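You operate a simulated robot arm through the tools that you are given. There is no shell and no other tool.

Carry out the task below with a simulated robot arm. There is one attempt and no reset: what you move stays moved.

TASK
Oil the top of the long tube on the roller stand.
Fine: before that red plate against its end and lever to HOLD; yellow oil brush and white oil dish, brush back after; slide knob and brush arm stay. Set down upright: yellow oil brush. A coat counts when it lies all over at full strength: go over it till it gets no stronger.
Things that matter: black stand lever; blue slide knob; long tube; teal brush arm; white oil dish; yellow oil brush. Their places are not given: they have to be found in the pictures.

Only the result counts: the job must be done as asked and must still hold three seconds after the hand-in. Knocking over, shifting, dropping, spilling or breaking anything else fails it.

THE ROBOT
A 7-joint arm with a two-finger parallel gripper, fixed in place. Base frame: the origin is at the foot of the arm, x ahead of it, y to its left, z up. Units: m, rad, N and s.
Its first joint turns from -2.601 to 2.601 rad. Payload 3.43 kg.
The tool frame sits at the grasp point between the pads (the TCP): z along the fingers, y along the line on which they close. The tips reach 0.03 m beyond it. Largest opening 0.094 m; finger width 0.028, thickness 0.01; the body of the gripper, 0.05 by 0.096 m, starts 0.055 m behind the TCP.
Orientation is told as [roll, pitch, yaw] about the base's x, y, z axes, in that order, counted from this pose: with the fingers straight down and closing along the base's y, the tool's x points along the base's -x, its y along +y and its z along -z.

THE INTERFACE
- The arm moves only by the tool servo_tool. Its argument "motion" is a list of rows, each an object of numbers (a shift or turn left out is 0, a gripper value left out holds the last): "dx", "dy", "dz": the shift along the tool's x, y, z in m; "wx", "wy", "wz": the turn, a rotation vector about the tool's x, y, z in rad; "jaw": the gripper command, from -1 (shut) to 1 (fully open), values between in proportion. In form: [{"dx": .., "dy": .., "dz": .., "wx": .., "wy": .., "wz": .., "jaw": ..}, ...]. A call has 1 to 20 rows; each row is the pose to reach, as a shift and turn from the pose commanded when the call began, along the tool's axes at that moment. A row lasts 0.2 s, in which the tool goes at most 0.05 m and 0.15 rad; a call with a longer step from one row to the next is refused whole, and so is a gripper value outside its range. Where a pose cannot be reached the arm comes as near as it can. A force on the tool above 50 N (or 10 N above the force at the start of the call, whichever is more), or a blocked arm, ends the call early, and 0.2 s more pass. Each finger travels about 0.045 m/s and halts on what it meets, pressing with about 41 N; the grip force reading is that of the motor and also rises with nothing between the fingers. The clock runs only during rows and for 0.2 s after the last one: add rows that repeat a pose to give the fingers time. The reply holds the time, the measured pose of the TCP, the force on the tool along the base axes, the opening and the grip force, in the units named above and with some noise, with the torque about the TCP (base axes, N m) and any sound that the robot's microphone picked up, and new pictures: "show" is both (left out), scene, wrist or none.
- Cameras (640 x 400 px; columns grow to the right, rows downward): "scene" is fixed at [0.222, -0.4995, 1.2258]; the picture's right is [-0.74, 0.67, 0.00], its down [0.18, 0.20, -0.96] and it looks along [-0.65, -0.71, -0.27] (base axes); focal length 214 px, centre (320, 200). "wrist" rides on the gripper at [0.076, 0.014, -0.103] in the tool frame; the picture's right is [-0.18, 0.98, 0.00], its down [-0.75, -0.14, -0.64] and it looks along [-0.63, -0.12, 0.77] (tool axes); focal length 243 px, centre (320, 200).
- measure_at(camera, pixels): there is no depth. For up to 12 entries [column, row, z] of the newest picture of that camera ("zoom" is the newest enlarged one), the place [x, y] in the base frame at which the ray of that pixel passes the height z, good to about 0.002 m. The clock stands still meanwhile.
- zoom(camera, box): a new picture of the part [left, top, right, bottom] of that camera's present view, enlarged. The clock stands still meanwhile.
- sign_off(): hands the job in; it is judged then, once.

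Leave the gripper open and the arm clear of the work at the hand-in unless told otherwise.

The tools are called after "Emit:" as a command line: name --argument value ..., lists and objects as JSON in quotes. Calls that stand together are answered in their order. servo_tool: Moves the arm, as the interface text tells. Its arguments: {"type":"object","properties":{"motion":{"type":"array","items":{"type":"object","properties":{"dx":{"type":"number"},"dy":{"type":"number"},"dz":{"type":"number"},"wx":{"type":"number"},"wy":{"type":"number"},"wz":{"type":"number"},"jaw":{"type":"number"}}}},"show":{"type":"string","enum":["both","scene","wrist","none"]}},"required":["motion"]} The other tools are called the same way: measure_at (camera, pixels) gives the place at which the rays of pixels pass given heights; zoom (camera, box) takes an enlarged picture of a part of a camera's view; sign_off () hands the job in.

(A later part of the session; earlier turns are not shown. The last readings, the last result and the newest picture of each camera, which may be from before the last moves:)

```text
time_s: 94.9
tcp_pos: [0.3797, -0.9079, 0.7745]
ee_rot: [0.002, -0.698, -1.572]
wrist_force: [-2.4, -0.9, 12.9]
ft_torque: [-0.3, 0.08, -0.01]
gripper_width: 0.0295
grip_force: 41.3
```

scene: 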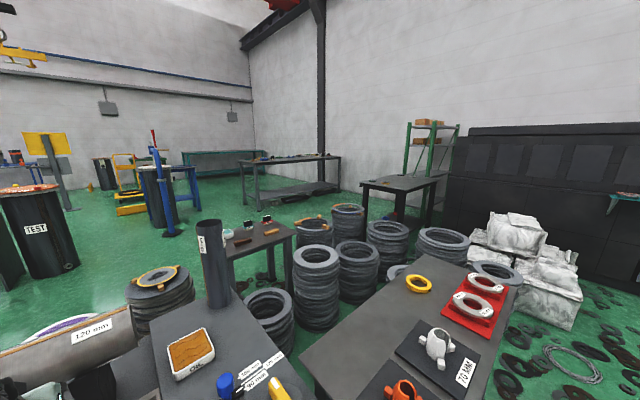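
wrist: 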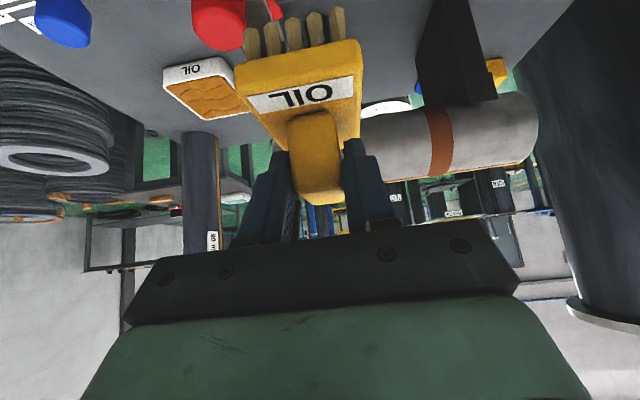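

About 14 N here. I ease 0.3 mm and sweep slowly from x=0.38 to 0.48 with the fresh oil.

Emit:
servo_tool --motion '[{"dx": -0.0002, "dy": 0.01, "dz": -0.0002, "jaw": -1}, {"dx": -0.0002, "dy": 0.02, "dz": -0.0002, "jaw": -1}, {"dx": -0.0002, "dy": 0.03, "dz": -0.0002, "jaw": -1}, {"dx": -0.0002, "dy": 0.04, "dz": -0.0002, "jaw": -1}, {"dx": -0.0002, "dy": 0.05, "dz": -0.0002, "jaw": -1}, {"dx": -0.0002, "dy": 0.06, "dz": -0.0002, "jaw": -1}, {"dx": -0.0002, "dy": 0.07, "dz": -0.0002, "jaw": -1}, {"dx": -0.0002, "dy": 0.08, "dz": -0.0002, "jaw": -1}, {"dx": -0.0002, "dy": 0.09, "dz": -0.0002, "jaw": -1}, {"dx": -0.0002, "dy": 0.1, "dz": -0.0002, "jaw": -1}]' --show "wrist"

Emit:
zoom --camera "wrist" --box '[0, 0, 480, 200]'

```text
time_s: 97.1
tcp_pos: [0.4797, -0.9071, 0.7723]
ee_rot: [0.001, -0.698, -1.571]
wrist_force: [-5.4, -0.1, 16.3]
ft_torque: [-0.34, 0.09, -0.11]
gripper_width: 0.0296
grip_force: 41.2
```

wrist: 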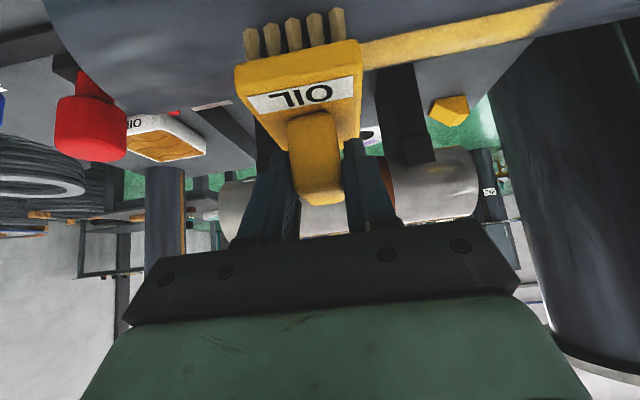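

```text
1.33 times, centred on (240, 100) of wrist
```

zoom: 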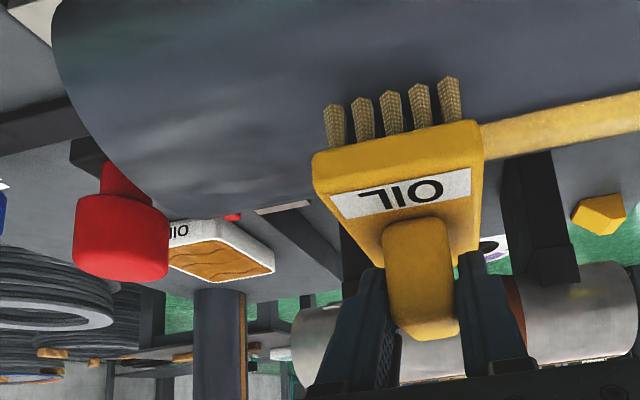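

Nothing is laid left of x≈0.47 even with fresh oil, so the strip x 0.471–0.618 is the area that takes the coat. I now go over it: to x≈0.64 and back to 0.44.

Emit:
servo_tool --motion '[{"dx": -0.0002, "dy": 0.018, "dz": -0.0002, "jaw": -1}, {"dx": -0.0002, "dy": 0.036, "dz": -0.0002, "jaw": -1}, {"dx": -0.0002, "dy": 0.054, "dz": -0.0002, "jaw": -1}, {"dx": -0.0002, "dy": 0.072, "dz": -0.0002, "jaw": -1}, {"dx": -0.0002, "dy": 0.09, "dz": -0.0002, "jaw": -1}, {"dx": -0.0002, "dy": 0.108, "dz": -0.0002, "jaw": -1}, {"dx": -0.0002, "dy": 0.126, "dz": -0.0002, "jaw": -1}, {"dx": -0.0002, "dy": 0.144, "dz": -0.0002, "jaw": -1}, {"dx": -0.0002, "dy": 0.162, "dz": -0.0002, "jaw": -1}, {"dx": -0.0002, "dy": 0.17, "dz": -0.0002, "jaw": -1}]' --show "wrist"

Emit:
zoom --camera "wrist" --box '[0, 0, 480, 200]'

```text
time_s: 99.3
tcp_pos: [0.6483, -0.9083, 0.7739]
ee_rot: [0.002, -0.695, -1.571]
wrist_force: [-2.4, -0.2, 8.7]
ft_torque: [-0.19, 0.03, -0.1]
gripper_width: 0.0296
grip_force: 41.0
```

wrist: 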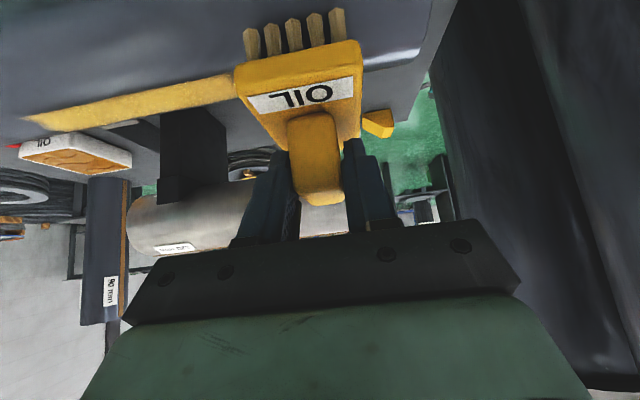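

```text
1.33 times, centred on (240, 100) of wrist
```

zoom: 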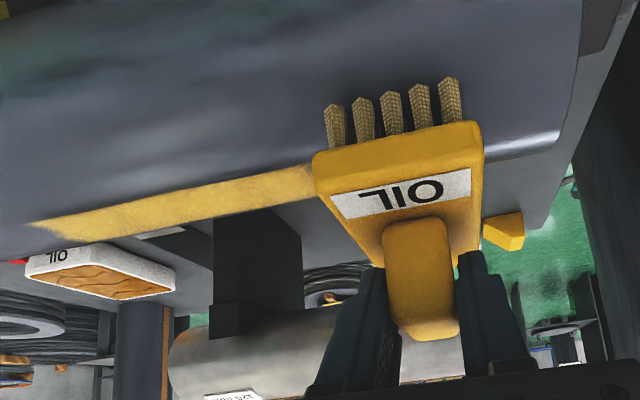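

The strip is being gone over. I sweep back to x≈0.44 and forward again to 0.64.

Emit:
servo_tool --motion '[{"dy": -0.02, "jaw": -1}, {"dy": -0.04, "jaw": -1}, {"dy": -0.06, "jaw": -1}, {"dy": -0.08, "jaw": -1}, {"dy": -0.1, "jaw": -1}, {"dy": -0.12, "jaw": -1}, {"dy": -0.14, "jaw": -1}, {"dy": -0.16, "jaw": -1}, {"dy": -0.18, "jaw": -1}, {"dy": -0.2, "jaw": -1}]' --show "wrist"

Emit:
zoom --camera "wrist" --box '[200, 0, 640, 180]'

```text
time_s: 101.5
tcp_pos: [0.4507, -0.9062, 0.7728]
ee_rot: [0.001, -0.698, -1.57]
wrist_force: [0.0, 0.4, 0.8]
ft_torque: [0.02, 0.03, -0.01]
gripper_width: 0.0296
grip_force: 41.1
```

wrist: 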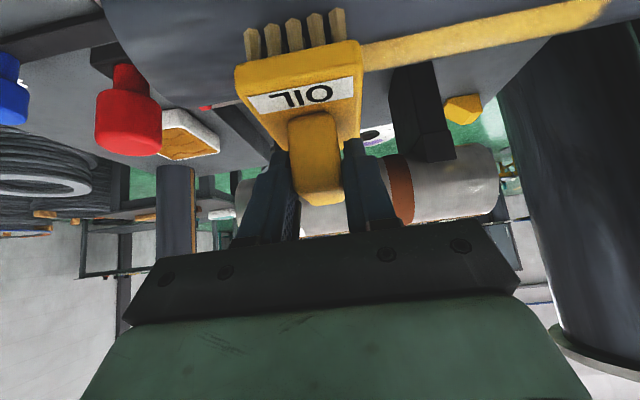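

```text
1.45 times, centred on (420, 90) of wrist
```

zoom: 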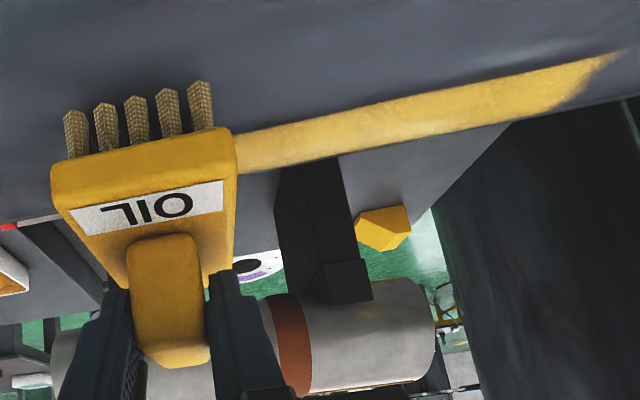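

Contact faded on the way back (≈2 N). I lower 0.6 mm and sweep forward to x≈0.64 again, and back, with firmer contact.

Emit:
servo_tool --motion '[{"dx": 0.0004, "dz": 0.0005, "jaw": -1}, {"dx": 0.0004, "dy": 0.02, "dz": 0.0005, "jaw": -1}, {"dx": 0.0004, "dy": 0.04, "dz": 0.0005, "jaw": -1}, {"dx": 0.0004, "dy": 0.06, "dz": 0.0005, "jaw": -1}, {"dx": 0.0004, "dy": 0.08, "dz": 0.0005, "jaw": -1}, {"dx": 0.0004, "dy": 0.1, "dz": 0.0005, "jaw": -1}, {"dx": 0.0004, "dy": 0.12, "dz": 0.0005, "jaw": -1}, {"dx": 0.0004, "dy": 0.14, "dz": 0.0005, "jaw": -1}, {"dx": 0.0004, "dy": 0.16, "dz": 0.0005, "jaw": -1}, {"dx": 0.0004, "dy": 0.18, "dz": 0.0005, "jaw": -1}, {"dx": 0.0004, "dy": 0.19, "dz": 0.0005, "jaw": -1}]' --show "wrist"

Emit:
servo_tool --motion '[{"dx": 0.0003, "dz": 0.0004, "jaw": -1}, {"dx": 0.0003, "dy": -0.02, "dz": 0.0004, "jaw": -1}, {"dx": 0.0003, "dy": -0.04, "dz": 0.0004, "jaw": -1}, {"dx": 0.0003, "dy": -0.06, "dz": 0.0004, "jaw": -1}, {"dx": 0.0003, "dy": -0.08, "dz": 0.0004, "jaw": -1}, {"dx": 0.0003, "dy": -0.1, "dz": 0.0004, "jaw": -1}, {"dx": 0.0003, "dy": -0.12, "dz": 0.0004, "jaw": -1}, {"dx": 0.0003, "dy": -0.14, "dz": 0.0004, "jaw": -1}, {"dx": 0.0003, "dy": -0.16, "dz": 0.0004, "jaw": -1}, {"dx": 0.0003, "dy": -0.18, "dz": 0.0004, "jaw": -1}, {"dx": 0.0003, "dy": -0.2, "dz": 0.0004, "jaw": -1}]' --show "wrist"

Emit:
zoom --camera "wrist" --box '[200, 0, 640, 180]'

```text
time_s: 103.9
tcp_pos: [0.6391, -0.907, 0.7731]
ee_rot: [0.001, -0.698, -1.572]
wrist_force: [-3.8, -1.4, 13.4]
ft_torque: [-0.3, 0.02, -0.09]
gripper_width: 0.0296
grip_force: 41.3
```

wrist: 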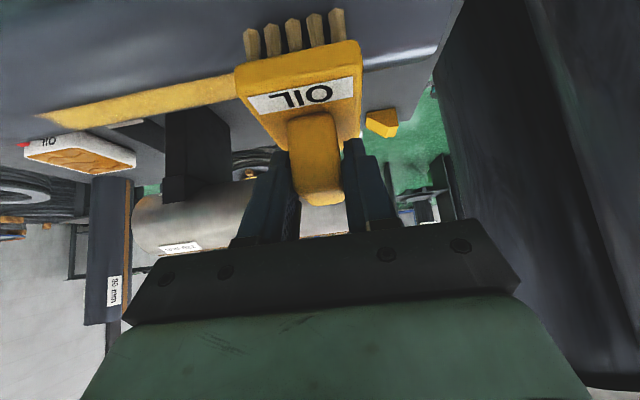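

```text
time_s: 106.3
tcp_pos: [0.4402, -0.9066, 0.7734]
ee_rot: [0.002, -0.697, -1.571]
wrist_force: [3.8, 0.3, 15.5]
ft_torque: [-0.1, -0.02, 0.03]
gripper_width: 0.0299
grip_force: 41.2
```

wrist: 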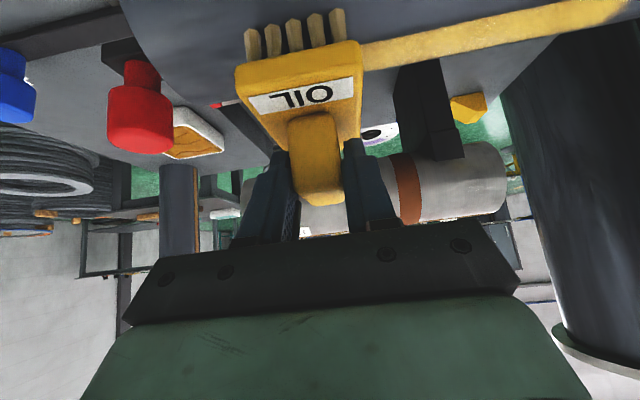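

```text
1.45 times, centred on (420, 90) of wrist
```

zoom: 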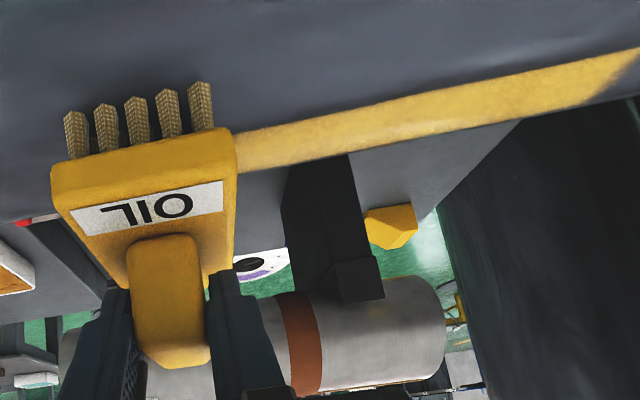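

To judge strength I return to the exact earlier viewing pose (0.281,-0.807,0.923) and compare the strip's colour with the first pass.

Emit:
servo_tool --motion '[{"dx": -0.0129, "dz": -0.0153, "jaw": -1}, {"dx": -0.0257, "dz": -0.0307, "jaw": -1}, {"dx": -0.0246, "dy": -0.0318, "dz": -0.0605, "wy": 0.1, "jaw": -1}, {"dx": -0.0236, "dy": -0.0636, "dz": -0.0902, "wy": 0.2, "jaw": -1}, {"dx": -0.0225, "dy": -0.0954, "dz": -0.12, "wy": 0.3, "jaw": -1}, {"dx": -0.0215, "dy": -0.1272, "dz": -0.1497, "wy": 0.4, "jaw": -1}, {"dx": -0.0204, "dy": -0.159, "dz": -0.1795, "wy": 0.5, "jaw": -1}, {"dx": -0.0204, "dy": -0.159, "dz": -0.1795, "wy": 0.5, "jaw": -1}]' --show "wrist"

Emit:
zoom --camera "wrist" --box '[340, 30, 640, 200]'

```text
time_s: 108.1
tcp_pos: [0.2821, -0.8058, 0.922]
ee_rot: [0.001, -0.196, -1.57]
wrist_force: [-0.3, 0.7, -2.2]
ft_torque: [-0.02, 0.03, -0.02]
gripper_width: 0.0295
grip_force: 41.1
```

wrist: 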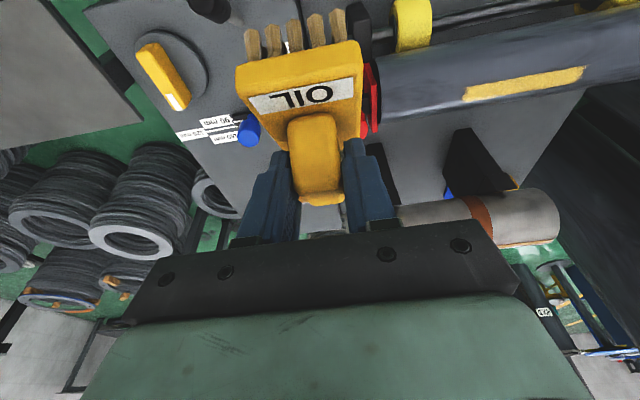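

```text
2.13 times, centred on (490, 115) of wrist
```

zoom: 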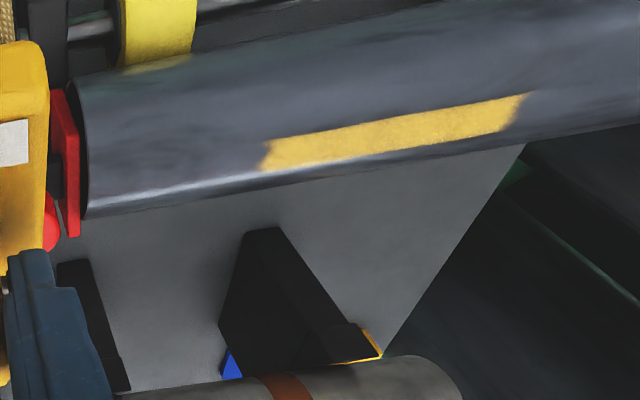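

Extent is unchanged and colour looks the same as after the first pass. I enlarge the strip further to look for thin or patchy spots.

Emit:
zoom --camera "wrist" --box '[440, 50, 610, 120]'

```text
3.76 times, centred on (525, 85) of wrist
```

zoom: 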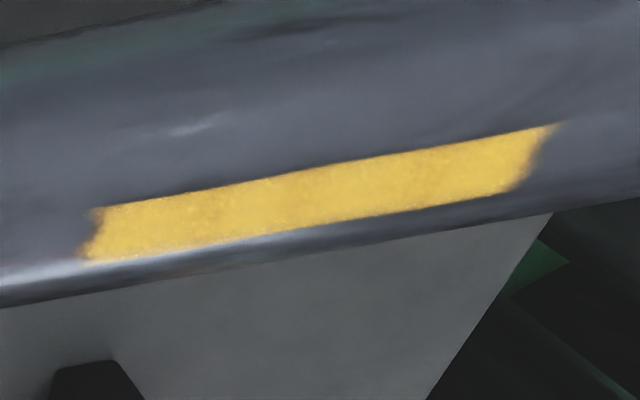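

The strip looks even with clean long edges. To be sure of full strength I give it fresh oil once more and compare afterwards: going back above the dish with tilt restored.

Emit:
servo_tool --motion '[{"dx": -0.0427, "dy": -0.0138, "dz": 0.0179, "wy": -0.0625, "jaw": -1}, {"dx": -0.0853, "dy": -0.0275, "dz": 0.0357, "wy": -0.125, "jaw": -1}, {"dx": -0.128, "dy": -0.0413, "dz": 0.0536, "wy": -0.1875, "jaw": -1}, {"dx": -0.1707, "dy": -0.055, "dz": 0.0715, "wy": -0.25, "jaw": -1}, {"dx": -0.2133, "dy": -0.0688, "dz": 0.0893, "wy": -0.3125, "jaw": -1}, {"dx": -0.256, "dy": -0.0825, "dz": 0.1072, "wy": -0.375, "jaw": -1}, {"dx": -0.2986, "dy": -0.0963, "dz": 0.125, "wy": -0.4375, "jaw": -1}, {"dx": -0.3413, "dy": -0.11, "dz": 0.1429, "wy": -0.5, "jaw": -1}, {"dx": -0.3413, "dy": -0.11, "dz": 0.1429, "wy": -0.5, "jaw": -1}]' --show "both"

```text
time_s: 110.1
tcp_pos: [0.1701, -1.1716, 0.8483]
ee_rot: [-0.001, -0.698, -1.572]
wrist_force: [0.7, 0.0, -1.4]
ft_torque: [0.02, -0.01, -0.01]
gripper_width: 0.0293
grip_force: 40.9
```

scene: 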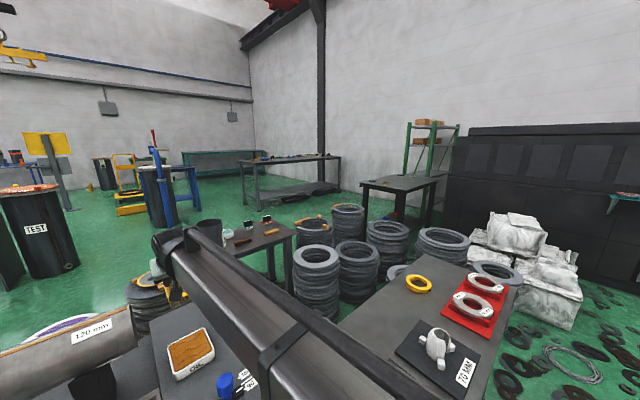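
wrist: 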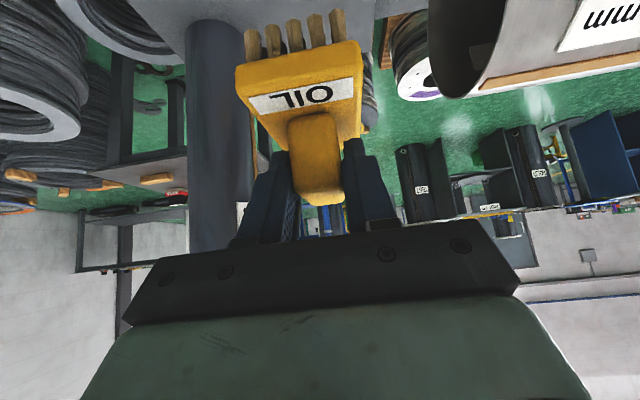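

Above the dish again. I lower, slowing near contact, to press lightly on the oil.

Emit:
servo_tool --motion '[{"dx": 0.0257, "dz": 0.0307, "jaw": -1}, {"dx": 0.0514, "dz": 0.0613, "jaw": -1}, {"dx": 0.077, "dz": 0.092, "jaw": -1}, {"dx": 0.1027, "dz": 0.1227, "jaw": -1}, {"dx": 0.1123, "dz": 0.1342, "jaw": -1}, {"dx": 0.1142, "dz": 0.1365, "jaw": -1}, {"dx": 0.1152, "dz": 0.1376, "jaw": -1}, {"dx": 0.1155, "dz": 0.138, "jaw": -1}, {"dx": 0.1155, "dz": 0.138, "jaw": -1}]' --show "none"

```text
time_s: 112.1
tcp_pos: [0.1709, -1.1707, 0.669]
ee_rot: [0.001, -0.7, -1.571]
wrist_force: [1.8, -0.8, 2.5]
ft_torque: [-0.19, 0.01, 0.02]
gripper_width: 0.0295
grip_force: 41.0
```

Light contact (≈4 N). I press slightly more and hold about a second.

Emit:
servo_tool --motion '[{"dx": 0.0005, "dz": 0.0006, "jaw": -1}, {"dx": 0.0005, "dz": 0.0006, "jaw": -1}, {"dx": 0.0005, "dz": 0.0006, "jaw": -1}, {"dx": 0.0005, "dz": 0.0006, "jaw": -1}, {"dx": 0.0005, "dz": 0.0006, "jaw": -1}]' --show "none"

```text
time_s: 113.3
tcp_pos: [0.1702, -1.1714, 0.6696]
ee_rot: [0.002, -0.697, -1.572]
wrist_force: [2.4, -0.7, 10.8]
ft_torque: [-0.61, -0.02, 0.1]
gripper_width: 0.0294
grip_force: 41.3
```

Loaded (≈12 N). I lift and go to above the tube at (0.44,-0.909,0.85).

Emit:
servo_tool --motion '[{"dx": -0.029, "dz": -0.0347, "jaw": -1}, {"dx": -0.058, "dz": -0.0693, "jaw": -1}, {"dx": -0.087, "dz": -0.104, "jaw": -1}, {"dx": -0.116, "dz": -0.1386, "jaw": -1}, {"dx": -0.091, "dy": 0.0338, "dz": -0.1595, "jaw": -1}, {"dx": -0.066, "dy": 0.0675, "dz": -0.1805, "jaw": -1}, {"dx": -0.041, "dy": 0.1013, "dz": -0.2014, "jaw": -1}, {"dx": -0.016, "dy": 0.135, "dz": -0.2224, "jaw": -1}, {"dx": 0.0091, "dy": 0.1688, "dz": -0.2433, "jaw": -1}, {"dx": 0.0341, "dy": 0.2025, "dz": -0.2642, "jaw": -1}, {"dx": 0.0591, "dy": 0.2363, "dz": -0.2852, "jaw": -1}, {"dx": 0.0841, "dy": 0.27, "dz": -0.3061, "jaw": -1}, {"dx": 0.0841, "dy": 0.27, "dz": -0.3061, "jaw": -1}]' --show "none"

Emit:
servo_tool --motion '[{"dx": 0.0231, "dz": 0.0276, "jaw": -1}, {"dx": 0.0462, "dz": 0.0552, "jaw": -1}, {"dx": 0.0481, "dz": 0.0575, "jaw": -1}, {"dx": 0.0488, "dz": 0.0583, "jaw": -1}, {"dx": 0.0488, "dz": 0.0583, "jaw": -1}]' --show "none"

```text
time_s: 116.1
tcp_pos: [0.4417, -0.9057, 0.8484]
ee_rot: [0.003, -0.697, -1.571]
wrist_force: [0.1, -0.5, -1.7]
ft_torque: [0.02, -0.01, -0.01]
gripper_width: 0.0295
grip_force: 41.3
```

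```text
time_s: 117.3
tcp_pos: [0.4416, -0.9094, 0.7735]
ee_rot: [0.002, -0.696, -1.571]
wrist_force: [-0.5, 0.2, -0.3]
ft_torque: [-0.04, -0.04, 0.04]
gripper_width: 0.0296
grip_force: 41.1
```

Just touching. I lower 0.9 mm and sweep over the strip to x≈0.65 and back to 0.44.

Emit:
servo_tool --motion '[{"dx": 0.0006, "dz": 0.0007, "jaw": -1}, {"dx": 0.0006, "dy": 0.015, "dz": 0.0007, "jaw": -1}, {"dx": 0.0006, "dy": 0.03, "dz": 0.0007, "jaw": -1}, {"dx": 0.0006, "dy": 0.045, "dz": 0.0007, "jaw": -1}, {"dx": 0.0006, "dy": 0.06, "dz": 0.0007, "jaw": -1}, {"dx": 0.0006, "dy": 0.075, "dz": 0.0007, "jaw": -1}, {"dx": 0.0006, "dy": 0.09, "dz": 0.0007, "jaw": -1}, {"dx": 0.0006, "dy": 0.105, "dz": 0.0007, "jaw": -1}, {"dx": 0.0006, "dy": 0.12, "dz": 0.0007, "jaw": -1}, {"dx": 0.0006, "dy": 0.135, "dz": 0.0007, "jaw": -1}, {"dx": 0.0006, "dy": 0.15, "dz": 0.0007, "jaw": -1}, {"dx": 0.0006, "dy": 0.165, "dz": 0.0007, "jaw": -1}, {"dx": 0.0006, "dy": 0.18, "dz": 0.0007, "jaw": -1}, {"dx": 0.0006, "dy": 0.195, "dz": 0.0007, "jaw": -1}, {"dx": 0.0006, "dy": 0.21, "dz": 0.0007, "jaw": -1}]' --show "none"

Emit:
servo_tool --motion '[{"dx": 0.0003, "dz": 0.0004, "jaw": -1}, {"dx": 0.0003, "dy": -0.015, "dz": 0.0004, "jaw": -1}, {"dx": 0.0003, "dy": -0.03, "dz": 0.0004, "jaw": -1}, {"dx": 0.0003, "dy": -0.045, "dz": 0.0004, "jaw": -1}, {"dx": 0.0003, "dy": -0.06, "dz": 0.0004, "jaw": -1}, {"dx": 0.0003, "dy": -0.075, "dz": 0.0004, "jaw": -1}, {"dx": 0.0003, "dy": -0.09, "dz": 0.0004, "jaw": -1}, {"dx": 0.0003, "dy": -0.105, "dz": 0.0004, "jaw": -1}, {"dx": 0.0003, "dy": -0.12, "dz": 0.0004, "jaw": -1}, {"dx": 0.0003, "dy": -0.135, "dz": 0.0004, "jaw": -1}, {"dx": 0.0003, "dy": -0.15, "dz": 0.0004, "jaw": -1}, {"dx": 0.0003, "dy": -0.165, "dz": 0.0004, "jaw": -1}, {"dx": 0.0003, "dy": -0.18, "dz": 0.0004, "jaw": -1}, {"dx": 0.0003, "dy": -0.195, "dz": 0.0004, "jaw": -1}, {"dx": 0.0003, "dy": -0.21, "dz": 0.0004, "jaw": -1}]' --show "none"

```text
time_s: 120.5
tcp_pos: [0.6496, -0.9104, 0.7737]
ee_rot: [0.0, -0.698, -1.572]
wrist_force: [-4.6, -0.3, 13.4]
ft_torque: [-0.23, 0.04, -0.07]
gripper_width: 0.0296
grip_force: 41.2
```

```text
time_s: 123.7
tcp_pos: [0.4407, -0.9096, 0.7734]
ee_rot: [0.002, -0.699, -1.57]
wrist_force: [6.8, -0.6, 23.4]
ft_torque: [0.11, -0.03, 0.0]
gripper_width: 0.0298
grip_force: 40.7
```

Firm contact throughout (13–23 N). I ease 0.7 mm and make one more forward and back pass.

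Emit:
servo_tool --motion '[{"dx": -0.0005, "dz": -0.0005, "jaw": -1}, {"dx": -0.0005, "dy": 0.02, "dz": -0.0005, "jaw": -1}, {"dx": -0.0005, "dy": 0.04, "dz": -0.0005, "jaw": -1}, {"dx": -0.0005, "dy": 0.06, "dz": -0.0005, "jaw": -1}, {"dx": -0.0005, "dy": 0.08, "dz": -0.0005, "jaw": -1}, {"dx": -0.0005, "dy": 0.1, "dz": -0.0005, "jaw": -1}, {"dx": -0.0005, "dy": 0.12, "dz": -0.0005, "jaw": -1}, {"dx": -0.0005, "dy": 0.14, "dz": -0.0005, "jaw": -1}, {"dx": -0.0005, "dy": 0.16, "dz": -0.0005, "jaw": -1}, {"dx": -0.0005, "dy": 0.18, "dz": -0.0005, "jaw": -1}, {"dx": -0.0005, "dy": 0.2, "dz": -0.0005, "jaw": -1}, {"dx": -0.0005, "dy": 0.21, "dz": -0.0005, "jaw": -1}]' --show "none"

Emit:
servo_tool --motion '[{"dy": -0.02, "jaw": -1}, {"dy": -0.04, "jaw": -1}, {"dy": -0.06, "jaw": -1}, {"dy": -0.08, "jaw": -1}, {"dy": -0.1, "jaw": -1}, {"dy": -0.12, "jaw": -1}, {"dy": -0.14, "jaw": -1}, {"dy": -0.16, "jaw": -1}, {"dy": -0.18, "jaw": -1}, {"dy": -0.2, "jaw": -1}, {"dy": -0.21, "jaw": -1}]' --show "none"

```text
time_s: 126.3
tcp_pos: [0.6512, -0.9101, 0.774]
ee_rot: [0.003, -0.696, -1.57]
wrist_force: [-2.1, -0.4, 6.2]
ft_torque: [-0.11, 0.0, -0.03]
gripper_width: 0.0295
grip_force: 41.1
```

```text
time_s: 128.7
tcp_pos: [0.4418, -0.9096, 0.773]
ee_rot: [0.001, -0.697, -1.571]
wrist_force: [2.3, -0.3, 7.3]
ft_torque: [-0.08, 0.01, -0.03]
gripper_width: 0.0298
grip_force: 41.0
```

Both passes kept 8–9 N. I return to the same viewing pose to compare the coat.

Emit:
servo_tool --motion '[{"dx": -0.0129, "dz": -0.0153, "jaw": -1}, {"dx": -0.0257, "dz": -0.0307, "jaw": -1}, {"dx": -0.0242, "dy": -0.032, "dz": -0.0606, "wy": 0.1, "jaw": -1}, {"dx": -0.0228, "dy": -0.064, "dz": -0.0905, "wy": 0.2, "jaw": -1}, {"dx": -0.0213, "dy": -0.096, "dz": -0.1204, "wy": 0.3, "jaw": -1}, {"dx": -0.0199, "dy": -0.128, "dz": -0.1503, "wy": 0.4, "jaw": -1}, {"dx": -0.0184, "dy": -0.16, "dz": -0.1802, "wy": 0.5, "jaw": -1}, {"dx": -0.0184, "dy": -0.16, "dz": -0.1802, "wy": 0.5, "jaw": -1}]' --show "wrist"

Emit:
zoom --camera "wrist" --box '[440, 50, 610, 120]'

Emit:
zoom --camera "wrist" --box '[340, 30, 640, 200]'

```text
time_s: 130.5
tcp_pos: [0.2837, -0.8077, 0.9229]
ee_rot: [0.002, -0.197, -1.571]
wrist_force: [-0.3, -0.1, -2.3]
ft_torque: [-0.01, -0.03, -0.01]
gripper_width: 0.0294
grip_force: 41.1
```

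wrist: 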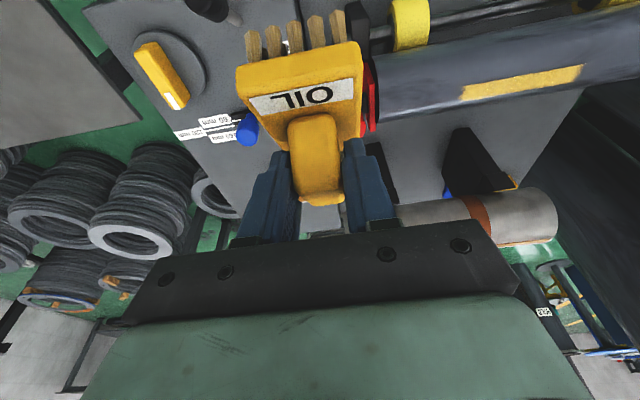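

```text
3.76 times, centred on (525, 85) of wrist
```

zoom: 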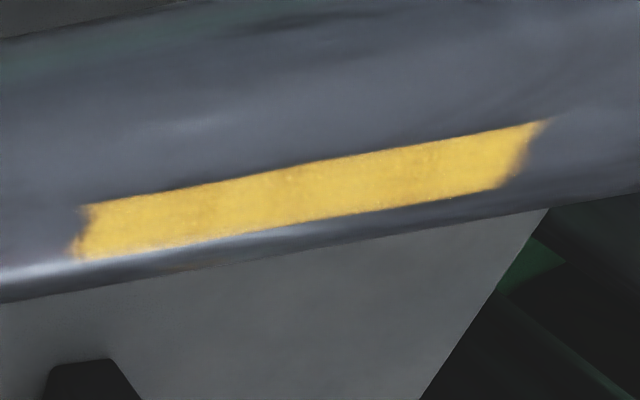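

```text
2.13 times, centred on (490, 115) of wrist
```

zoom: 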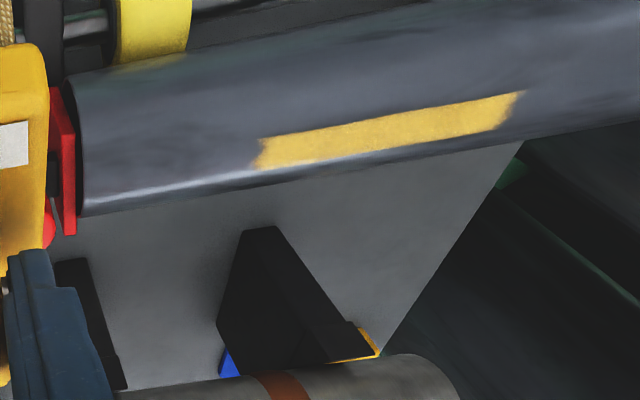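

The coat is identical to before: same colour, same extent, so it gets no stronger. I check that the red plate is still against the tube's end and the lever at HOLD.

Emit:
zoom --camera "wrist" --box '[340, 50, 440, 150]'

Emit:
zoom --camera "wrist" --box '[120, 0, 300, 150]'

```text
4.00 times, centred on (390, 100) of wrist
```

zoom: 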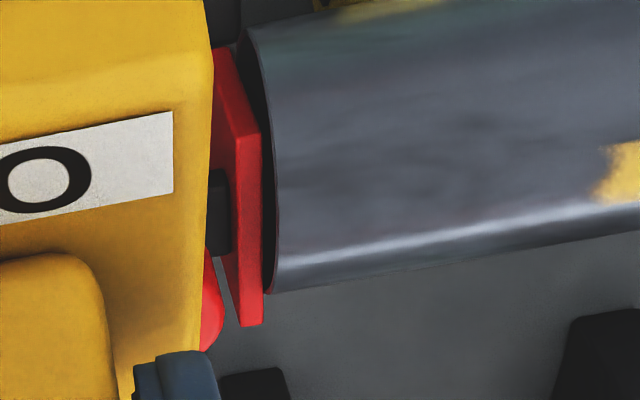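

```text
2.67 times, centred on (210, 75) of wrist
```

zoom: 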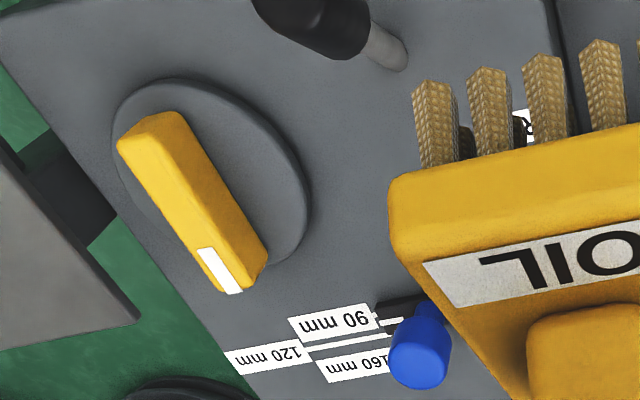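

Plate still against the rim, lever at HOLD, blue knob at 90 mm. Now I bring the brush back above its original place (0.021,-1.1325).

Emit:
servo_tool --motion '[{"dx": -0.0285, "dy": -0.026, "dz": 0.0233, "wy": -0.05, "jaw": -1}, {"dx": -0.057, "dy": -0.052, "dz": 0.0467, "wy": -0.1, "jaw": -1}, {"dx": -0.0855, "dy": -0.078, "dz": 0.07, "wy": -0.15, "jaw": -1}, {"dx": -0.114, "dy": -0.104, "dz": 0.0933, "wy": -0.2, "jaw": -1}, {"dx": -0.1425, "dy": -0.13, "dz": 0.1167, "wy": -0.25, "jaw": -1}, {"dx": -0.171, "dy": -0.156, "dz": 0.14, "wy": -0.3, "jaw": -1}, {"dx": -0.1995, "dy": -0.182, "dz": 0.1633, "wy": -0.35, "jaw": -1}, {"dx": -0.228, "dy": -0.208, "dz": 0.1866, "wy": -0.4, "jaw": -1}, {"dx": -0.2565, "dy": -0.234, "dz": 0.21, "wy": -0.45, "jaw": -1}, {"dx": -0.285, "dy": -0.26, "dz": 0.2333, "wy": -0.5, "jaw": -1}, {"dx": -0.285, "dy": -0.26, "dz": 0.2333, "wy": -0.5, "jaw": -1}]' --show "both"

Emit:
zoom --camera "scene" --box '[200, 270, 300, 350]'

```text
time_s: 132.9
tcp_pos: [0.021, -1.1366, 0.7472]
ee_rot: [0.0, -0.698, -1.57]
wrist_force: [0.8, -0.6, -1.6]
ft_torque: [-0.02, 0.0, 0.0]
gripper_width: 0.0295
grip_force: 41.0
```

scene: 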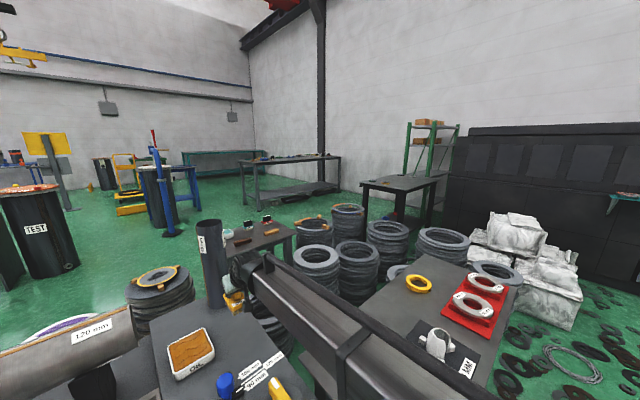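
wrist: 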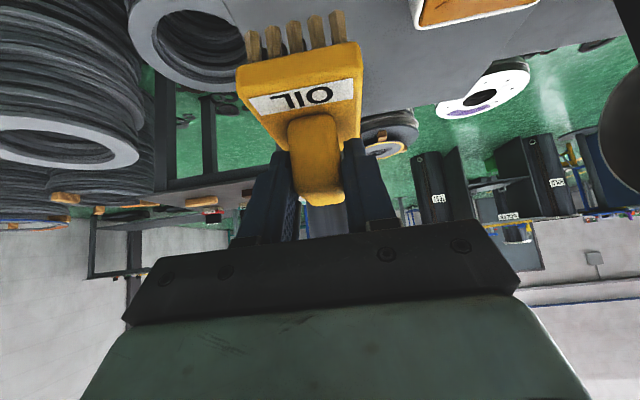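

```text
5.00 times, centred on (250, 310) of scene
```

zoom: 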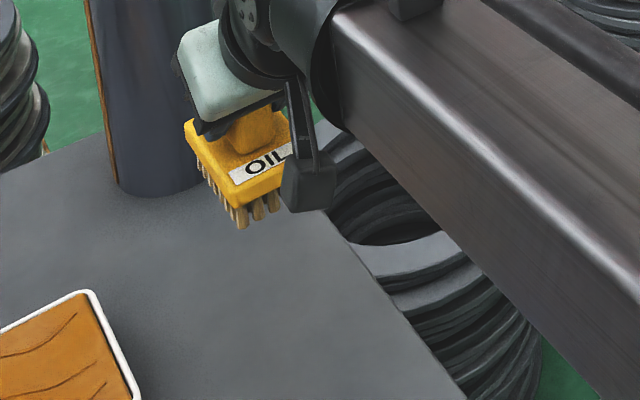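

The brush is upright above its spot. I lower to about 8 mm above the original height, then creep down until the bristles touch.

Emit:
servo_tool --motion '[{"dx": 0.0227, "dz": 0.0262, "jaw": -1}, {"dx": 0.0453, "dz": 0.0525, "jaw": -1}, {"dx": 0.0616, "dz": 0.0712, "jaw": -1}, {"dx": 0.068, "dz": 0.0787, "jaw": -1}, {"dx": 0.068, "dz": 0.0787, "jaw": -1}]' --show "none"

Emit:
servo_tool --motion '[{"dx": 0.0013, "dz": 0.0015, "jaw": -1}, {"dx": 0.0026, "dz": 0.0031, "jaw": -1}]' --show "none"

```text
time_s: 134.1
tcp_pos: [0.0216, -1.1331, 0.6459]
ee_rot: [0.003, -0.697, -1.572]
wrist_force: [-0.3, -0.6, -1.6]
ft_torque: [0.01, 0.0, -0.02]
gripper_width: 0.0293
grip_force: 41.6
```

```text
time_s: 134.7
tcp_pos: [0.0208, -1.1331, 0.6413]
ee_rot: [0.003, -0.697, -1.57]
wrist_force: [-0.8, -0.3, -1.8]
ft_torque: [0.05, -0.05, -0.01]
gripper_width: 0.0293
grip_force: 41.2
```

Still in the air at z=0.641. I go down 1 mm at a time.

Emit:
servo_tool --motion '[{"dx": 0.0006, "dz": 0.0008, "jaw": -1}, {"dx": 0.0013, "dz": 0.0015, "jaw": -1}]' --show "none"

Emit:
servo_tool --motion '[{"dx": 0.0006, "dz": 0.0008, "jaw": -1}, {"dx": 0.0006, "dz": 0.0008, "jaw": -1}]' --show "none"

```text
time_s: 135.3
tcp_pos: [0.021, -1.1322, 0.6385]
ee_rot: [0.0, -0.697, -1.571]
wrist_force: [-0.4, 0.0, -2.0]
ft_torque: [0.01, 0.0, 0.0]
gripper_width: 0.0296
grip_force: 41.0
```

```text
time_s: 135.9
tcp_pos: [0.021, -1.1325, 0.6388]
ee_rot: [0.001, -0.694, -1.571]
wrist_force: [-0.2, -0.1, -2.1]
ft_torque: [-0.02, -0.02, 0.0]
gripper_width: 0.0298
grip_force: 40.6
```

Emit:
servo_tool --motion '[{"dx": 0.0006, "dz": 0.0008, "jaw": -1}, {"dx": 0.0006, "dz": 0.0008, "jaw": -1}]' --show "none"

Emit:
servo_tool --motion '[{"dx": 0.0006, "dz": 0.0008, "jaw": -1}, {"dx": 0.0006, "dz": 0.0008, "jaw": -1}]' --show "wrist"

```text
time_s: 136.5
tcp_pos: [0.0215, -1.1313, 0.6382]
ee_rot: [0.002, -0.696, -1.571]
wrist_force: [-0.6, 0.2, -1.7]
ft_torque: [0.01, -0.01, -0.01]
gripper_width: 0.0298
grip_force: 40.6
```

```text
time_s: 137.1
tcp_pos: [0.0221, -1.1323, 0.636]
ee_rot: [0.003, -0.696, -1.572]
wrist_force: [0.2, 1.1, -1.8]
ft_torque: [0.01, -0.02, 0.01]
gripper_width: 0.0296
grip_force: 40.5
```

wrist: 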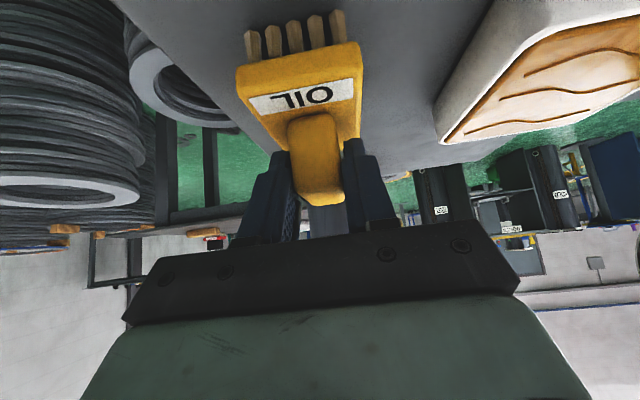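

Not touching yet; the bristles were pressed up a little in the grip. I continue in 1 mm steps.

Emit:
servo_tool --motion '[{"dx": 0.0006, "dz": 0.0008, "jaw": -1}, {"dx": 0.0006, "dz": 0.0008, "jaw": -1}]' --show "none"

Emit:
servo_tool --motion '[{"dx": 0.0006, "dz": 0.0008, "jaw": -1}, {"dx": 0.0006, "dz": 0.0008, "jaw": -1}]' --show "none"

```text
time_s: 137.7
tcp_pos: [0.0214, -1.1311, 0.6356]
ee_rot: [0.001, -0.698, -1.57]
wrist_force: [-0.5, 0.4, -1.0]
ft_torque: [0.01, -0.02, 0.0]
gripper_width: 0.0297
grip_force: 41.2
```

```text
time_s: 138.3
tcp_pos: [0.0217, -1.1337, 0.6342]
ee_rot: [0.001, -0.697, -1.571]
wrist_force: [0.0, 0.8, -1.9]
ft_torque: [0.01, -0.01, -0.02]
gripper_width: 0.0296
grip_force: 40.5
```

Still no contact. I look closely at the gap under the bristles in the scene picture.

Emit:
servo_tool --motion '[{"jaw": -1}]' --show "both"

Emit:
zoom --camera "scene" --box '[210, 290, 280, 350]'

Emit:
zoom --camera "wrist" --box '[200, 0, 420, 120]'

```text
time_s: 138.7
tcp_pos: [0.0202, -1.1336, 0.6336]
ee_rot: [0.003, -0.697, -1.571]
wrist_force: [1.0, -0.3, -1.5]
ft_torque: [0.03, 0.03, 0.0]
gripper_width: 0.0297
grip_force: 41.6
```

scene: 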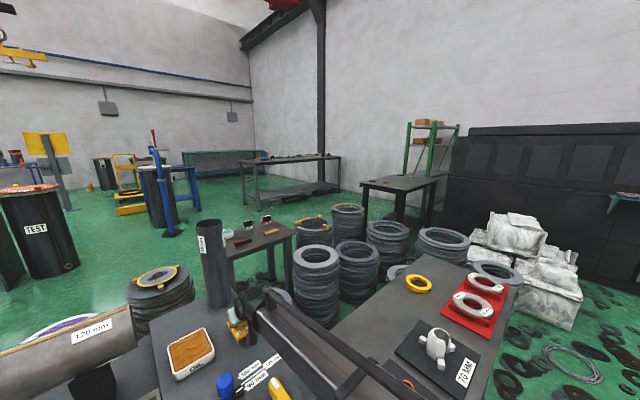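
wrist: 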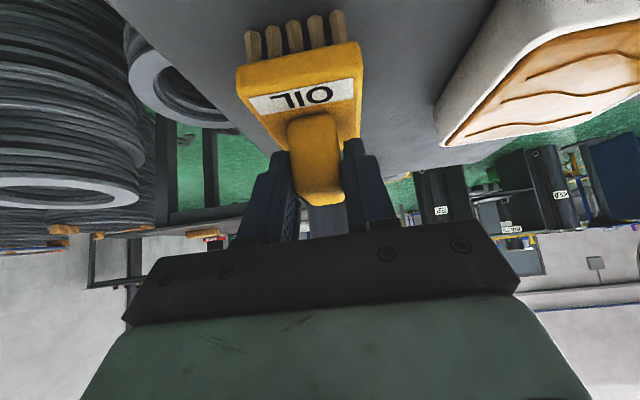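

```text
6.67 times, centred on (245, 320) of scene
```

zoom: 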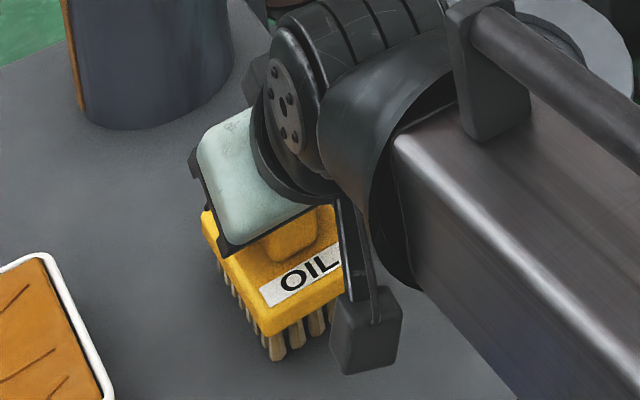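

```text
2.91 times, centred on (310, 60) of wrist
```

zoom: 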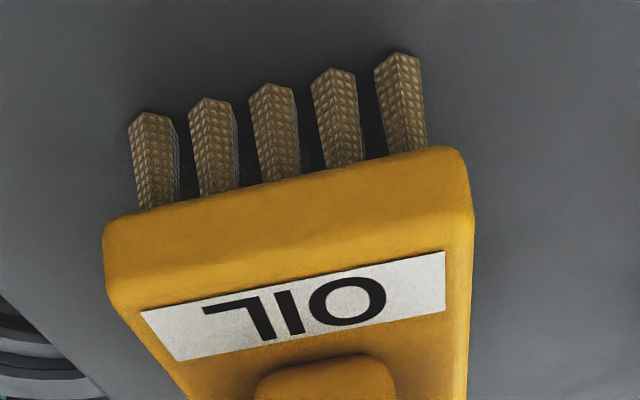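

Compared with the moment of grasping, the brush sits a few mm higher in the grip (no turn), so the bench contact comes lower. I keep lowering in 1 mm steps.

Emit:
servo_tool --motion '[{"dx": 0.0006, "dz": 0.0008, "jaw": -1}, {"dx": 0.0006, "dz": 0.0008, "jaw": -1}]' --show "none"

Emit:
servo_tool --motion '[{"dx": 0.0006, "dz": 0.0008, "jaw": -1}, {"dx": 0.0006, "dz": 0.0008, "jaw": -1}]' --show "none"

```text
time_s: 139.3
tcp_pos: [0.021, -1.1326, 0.6355]
ee_rot: [0.0, -0.698, -1.57]
wrist_force: [-0.9, 0.7, 1.7]
ft_torque: [-0.07, 0.04, -0.02]
gripper_width: 0.0293
grip_force: 40.9
```

```text
time_s: 139.9
tcp_pos: [0.0214, -1.1341, 0.6346]
ee_rot: [0.0, -0.699, -1.57]
wrist_force: [2.0, 3.9, 10.1]
ft_torque: [-0.28, -0.01, 0.02]
gripper_width: 0.0296
grip_force: 41.0
```

The bristles now rest on the bench (≈12 N). I ease 0.8 mm and open the fingers slowly.

Emit:
servo_tool --motion '[{"dx": -0.0005, "dz": -0.0006, "jaw": -1}, {"dx": -0.0005, "dz": -0.0006, "jaw": -1}]' --show "none"

Emit:
servo_tool --motion '[{"jaw": -0.3}, {"jaw": 0.0}, {"jaw": 0.4}, {"jaw": 1}, {"jaw": 1}, {"jaw": 1}, {"jaw": 1}]' --show "both"

```text
time_s: 140.5
tcp_pos: [0.0212, -1.1328, 0.6342]
ee_rot: [0.003, -0.698, -1.571]
wrist_force: [-0.1, 3.2, 8.2]
ft_torque: [-0.28, -0.02, 0.02]
gripper_width: 0.0295
grip_force: 41.4
```

```text
time_s: 142.1
tcp_pos: [0.0213, -1.1331, 0.6335]
ee_rot: [0.001, -0.695, -1.57]
wrist_force: [-0.6, -0.7, 0.0]
ft_torque: [-0.02, 0.02, 0.02]
gripper_width: 0.0943
grip_force: 0.1
```

scene: 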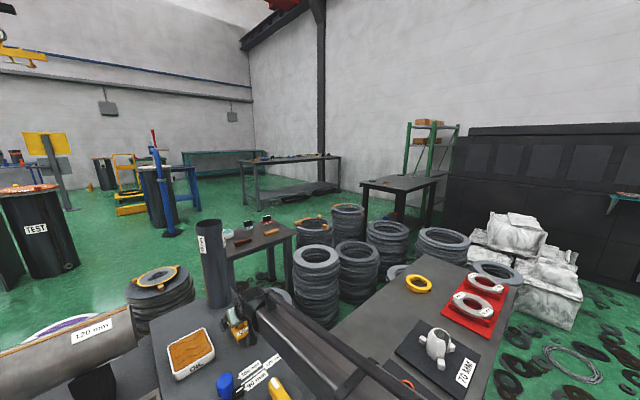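
wrist: 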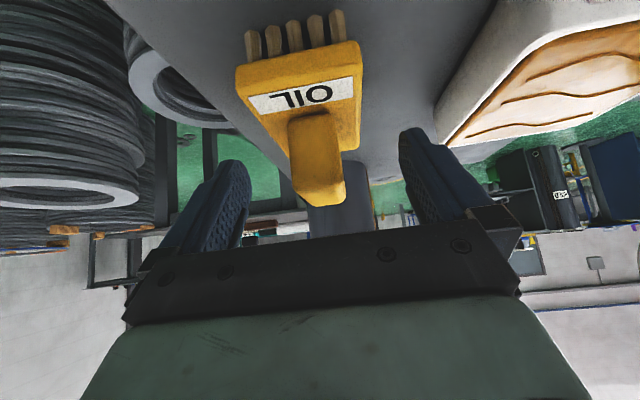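

The fingers are open and the brush stands free. I withdraw straight back along the tool axis by 0.12 m and check it.

Emit:
servo_tool --motion '[{"dz": -0.02, "jaw": 1}, {"dz": -0.05, "jaw": 1}, {"dz": -0.085, "jaw": 1}, {"dz": -0.12, "jaw": 1}, {"dz": -0.12, "jaw": 1}]' --show "both"

Emit:
zoom --camera "scene" --box '[200, 280, 300, 350]'

Emit:
zoom --camera "wrist" --box '[220, 0, 440, 180]'

```text
time_s: 143.3
tcp_pos: [0.0224, -1.0544, 0.7262]
ee_rot: [0.003, -0.696, -1.571]
wrist_force: [-0.3, -0.1, 1.1]
ft_torque: [0.01, 0.0, -0.01]
gripper_width: 0.0943
grip_force: 0.0
```

scene: 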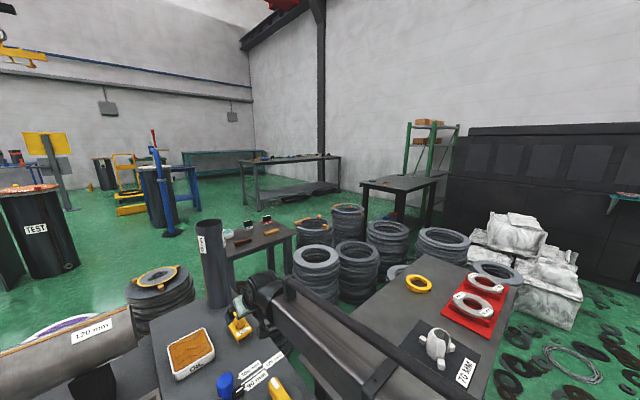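
wrist: 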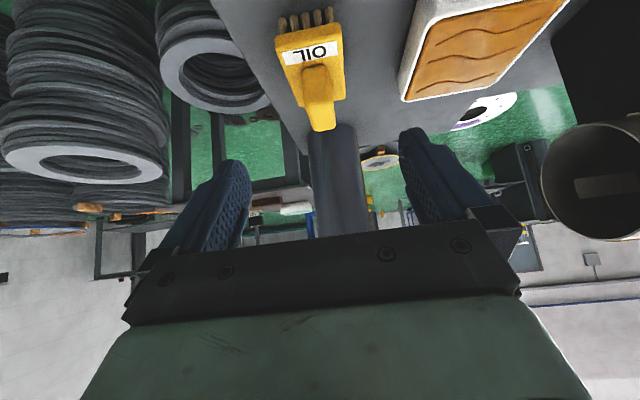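

```text
5.71 times, centred on (250, 315) of scene
```

zoom: 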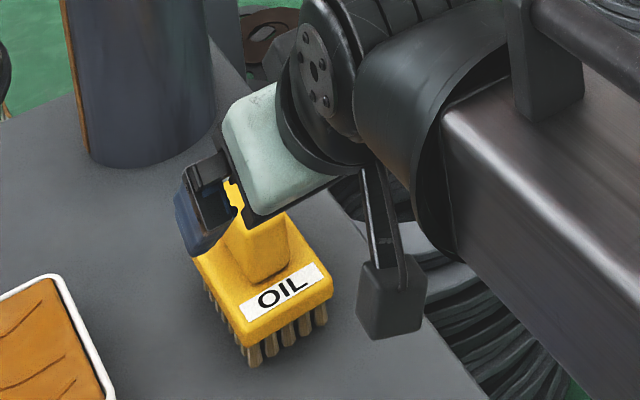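

```text
2.22 times, centred on (330, 90) of wrist
```

zoom: 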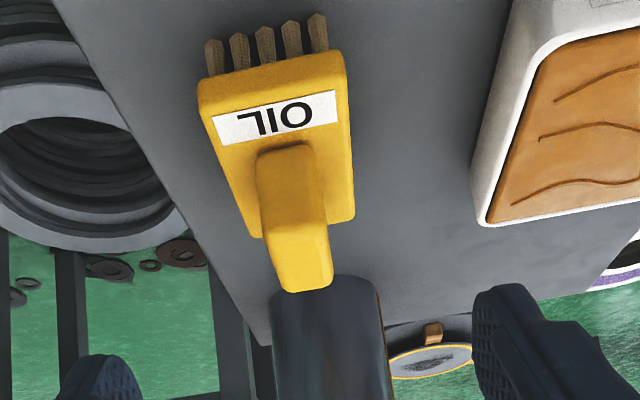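

The brush stands upright at its original spot. Next I check plate-to-tube contact edge-on: rising, then moving above (0.345,-0.76,0.90) with tilt 0.5.

Emit:
servo_tool --motion '[{"dx": -0.0279, "dz": -0.0334, "jaw": 1}, {"dx": -0.0559, "dz": -0.0667, "jaw": 1}, {"dx": -0.0838, "dz": -0.1, "jaw": 1}, {"dx": -0.1117, "dz": -0.1334, "jaw": 1}, {"dx": -0.0892, "dy": 0.0323, "dz": -0.1523, "wy": 0.02, "jaw": 1}, {"dx": -0.0666, "dy": 0.0646, "dz": -0.1711, "wy": 0.04, "jaw": 1}, {"dx": -0.0441, "dy": 0.0969, "dz": -0.19, "wy": 0.06, "jaw": 1}, {"dx": -0.0215, "dy": 0.1292, "dz": -0.2089, "wy": 0.08, "jaw": 1}, {"dx": 0.001, "dy": 0.1615, "dz": -0.2278, "wy": 0.1, "jaw": 1}, {"dx": 0.0235, "dy": 0.1938, "dz": -0.2466, "wy": 0.12, "jaw": 1}, {"dx": 0.0461, "dy": 0.2261, "dz": -0.2655, "wy": 0.14, "jaw": 1}, {"dx": 0.0686, "dy": 0.2584, "dz": -0.2844, "wy": 0.16, "jaw": 1}, {"dx": 0.0912, "dy": 0.2907, "dz": -0.3032, "wy": 0.18, "jaw": 1}, {"dx": 0.1137, "dy": 0.323, "dz": -0.3221, "wy": 0.197, "jaw": 1}, {"dx": 0.1137, "dy": 0.323, "dz": -0.3221, "wy": 0.197, "jaw": 1}]' --show "both"

Emit:
zoom --camera "scene" --box '[150, 280, 300, 400]'

```text
time_s: 146.5
tcp_pos: [0.343, -0.7631, 0.9009]
ee_rot: [0.002, -0.499, -1.571]
wrist_force: [0.5, -0.5, -1.3]
ft_torque: [0.02, -0.01, -0.01]
gripper_width: 0.0944
grip_force: 0.1
```

scene: 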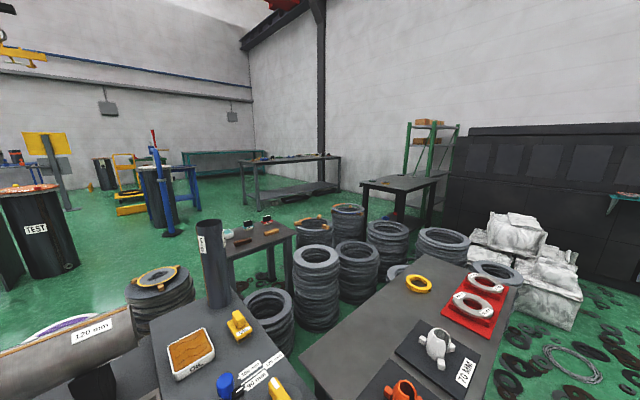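
wrist: 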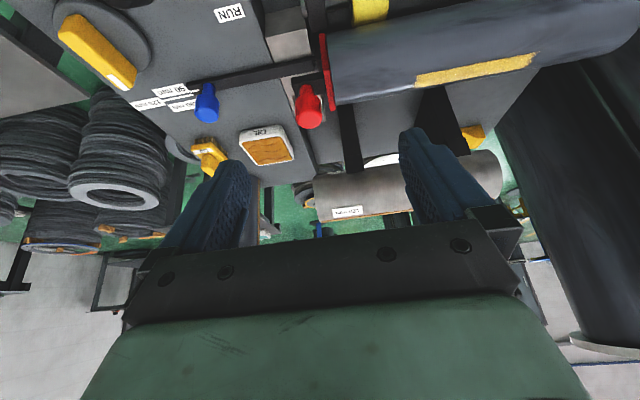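

```text
3.33 times, centred on (225, 340) of scene
```

zoom: 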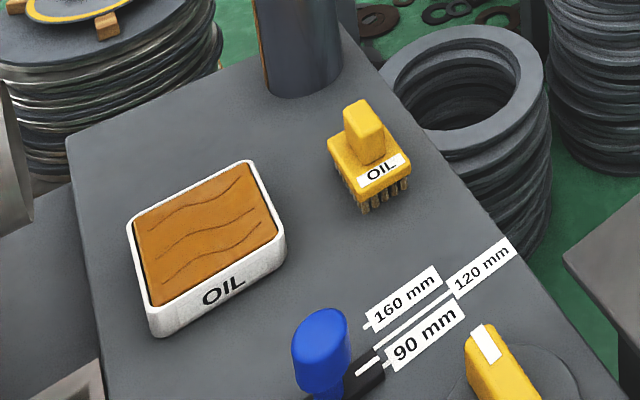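

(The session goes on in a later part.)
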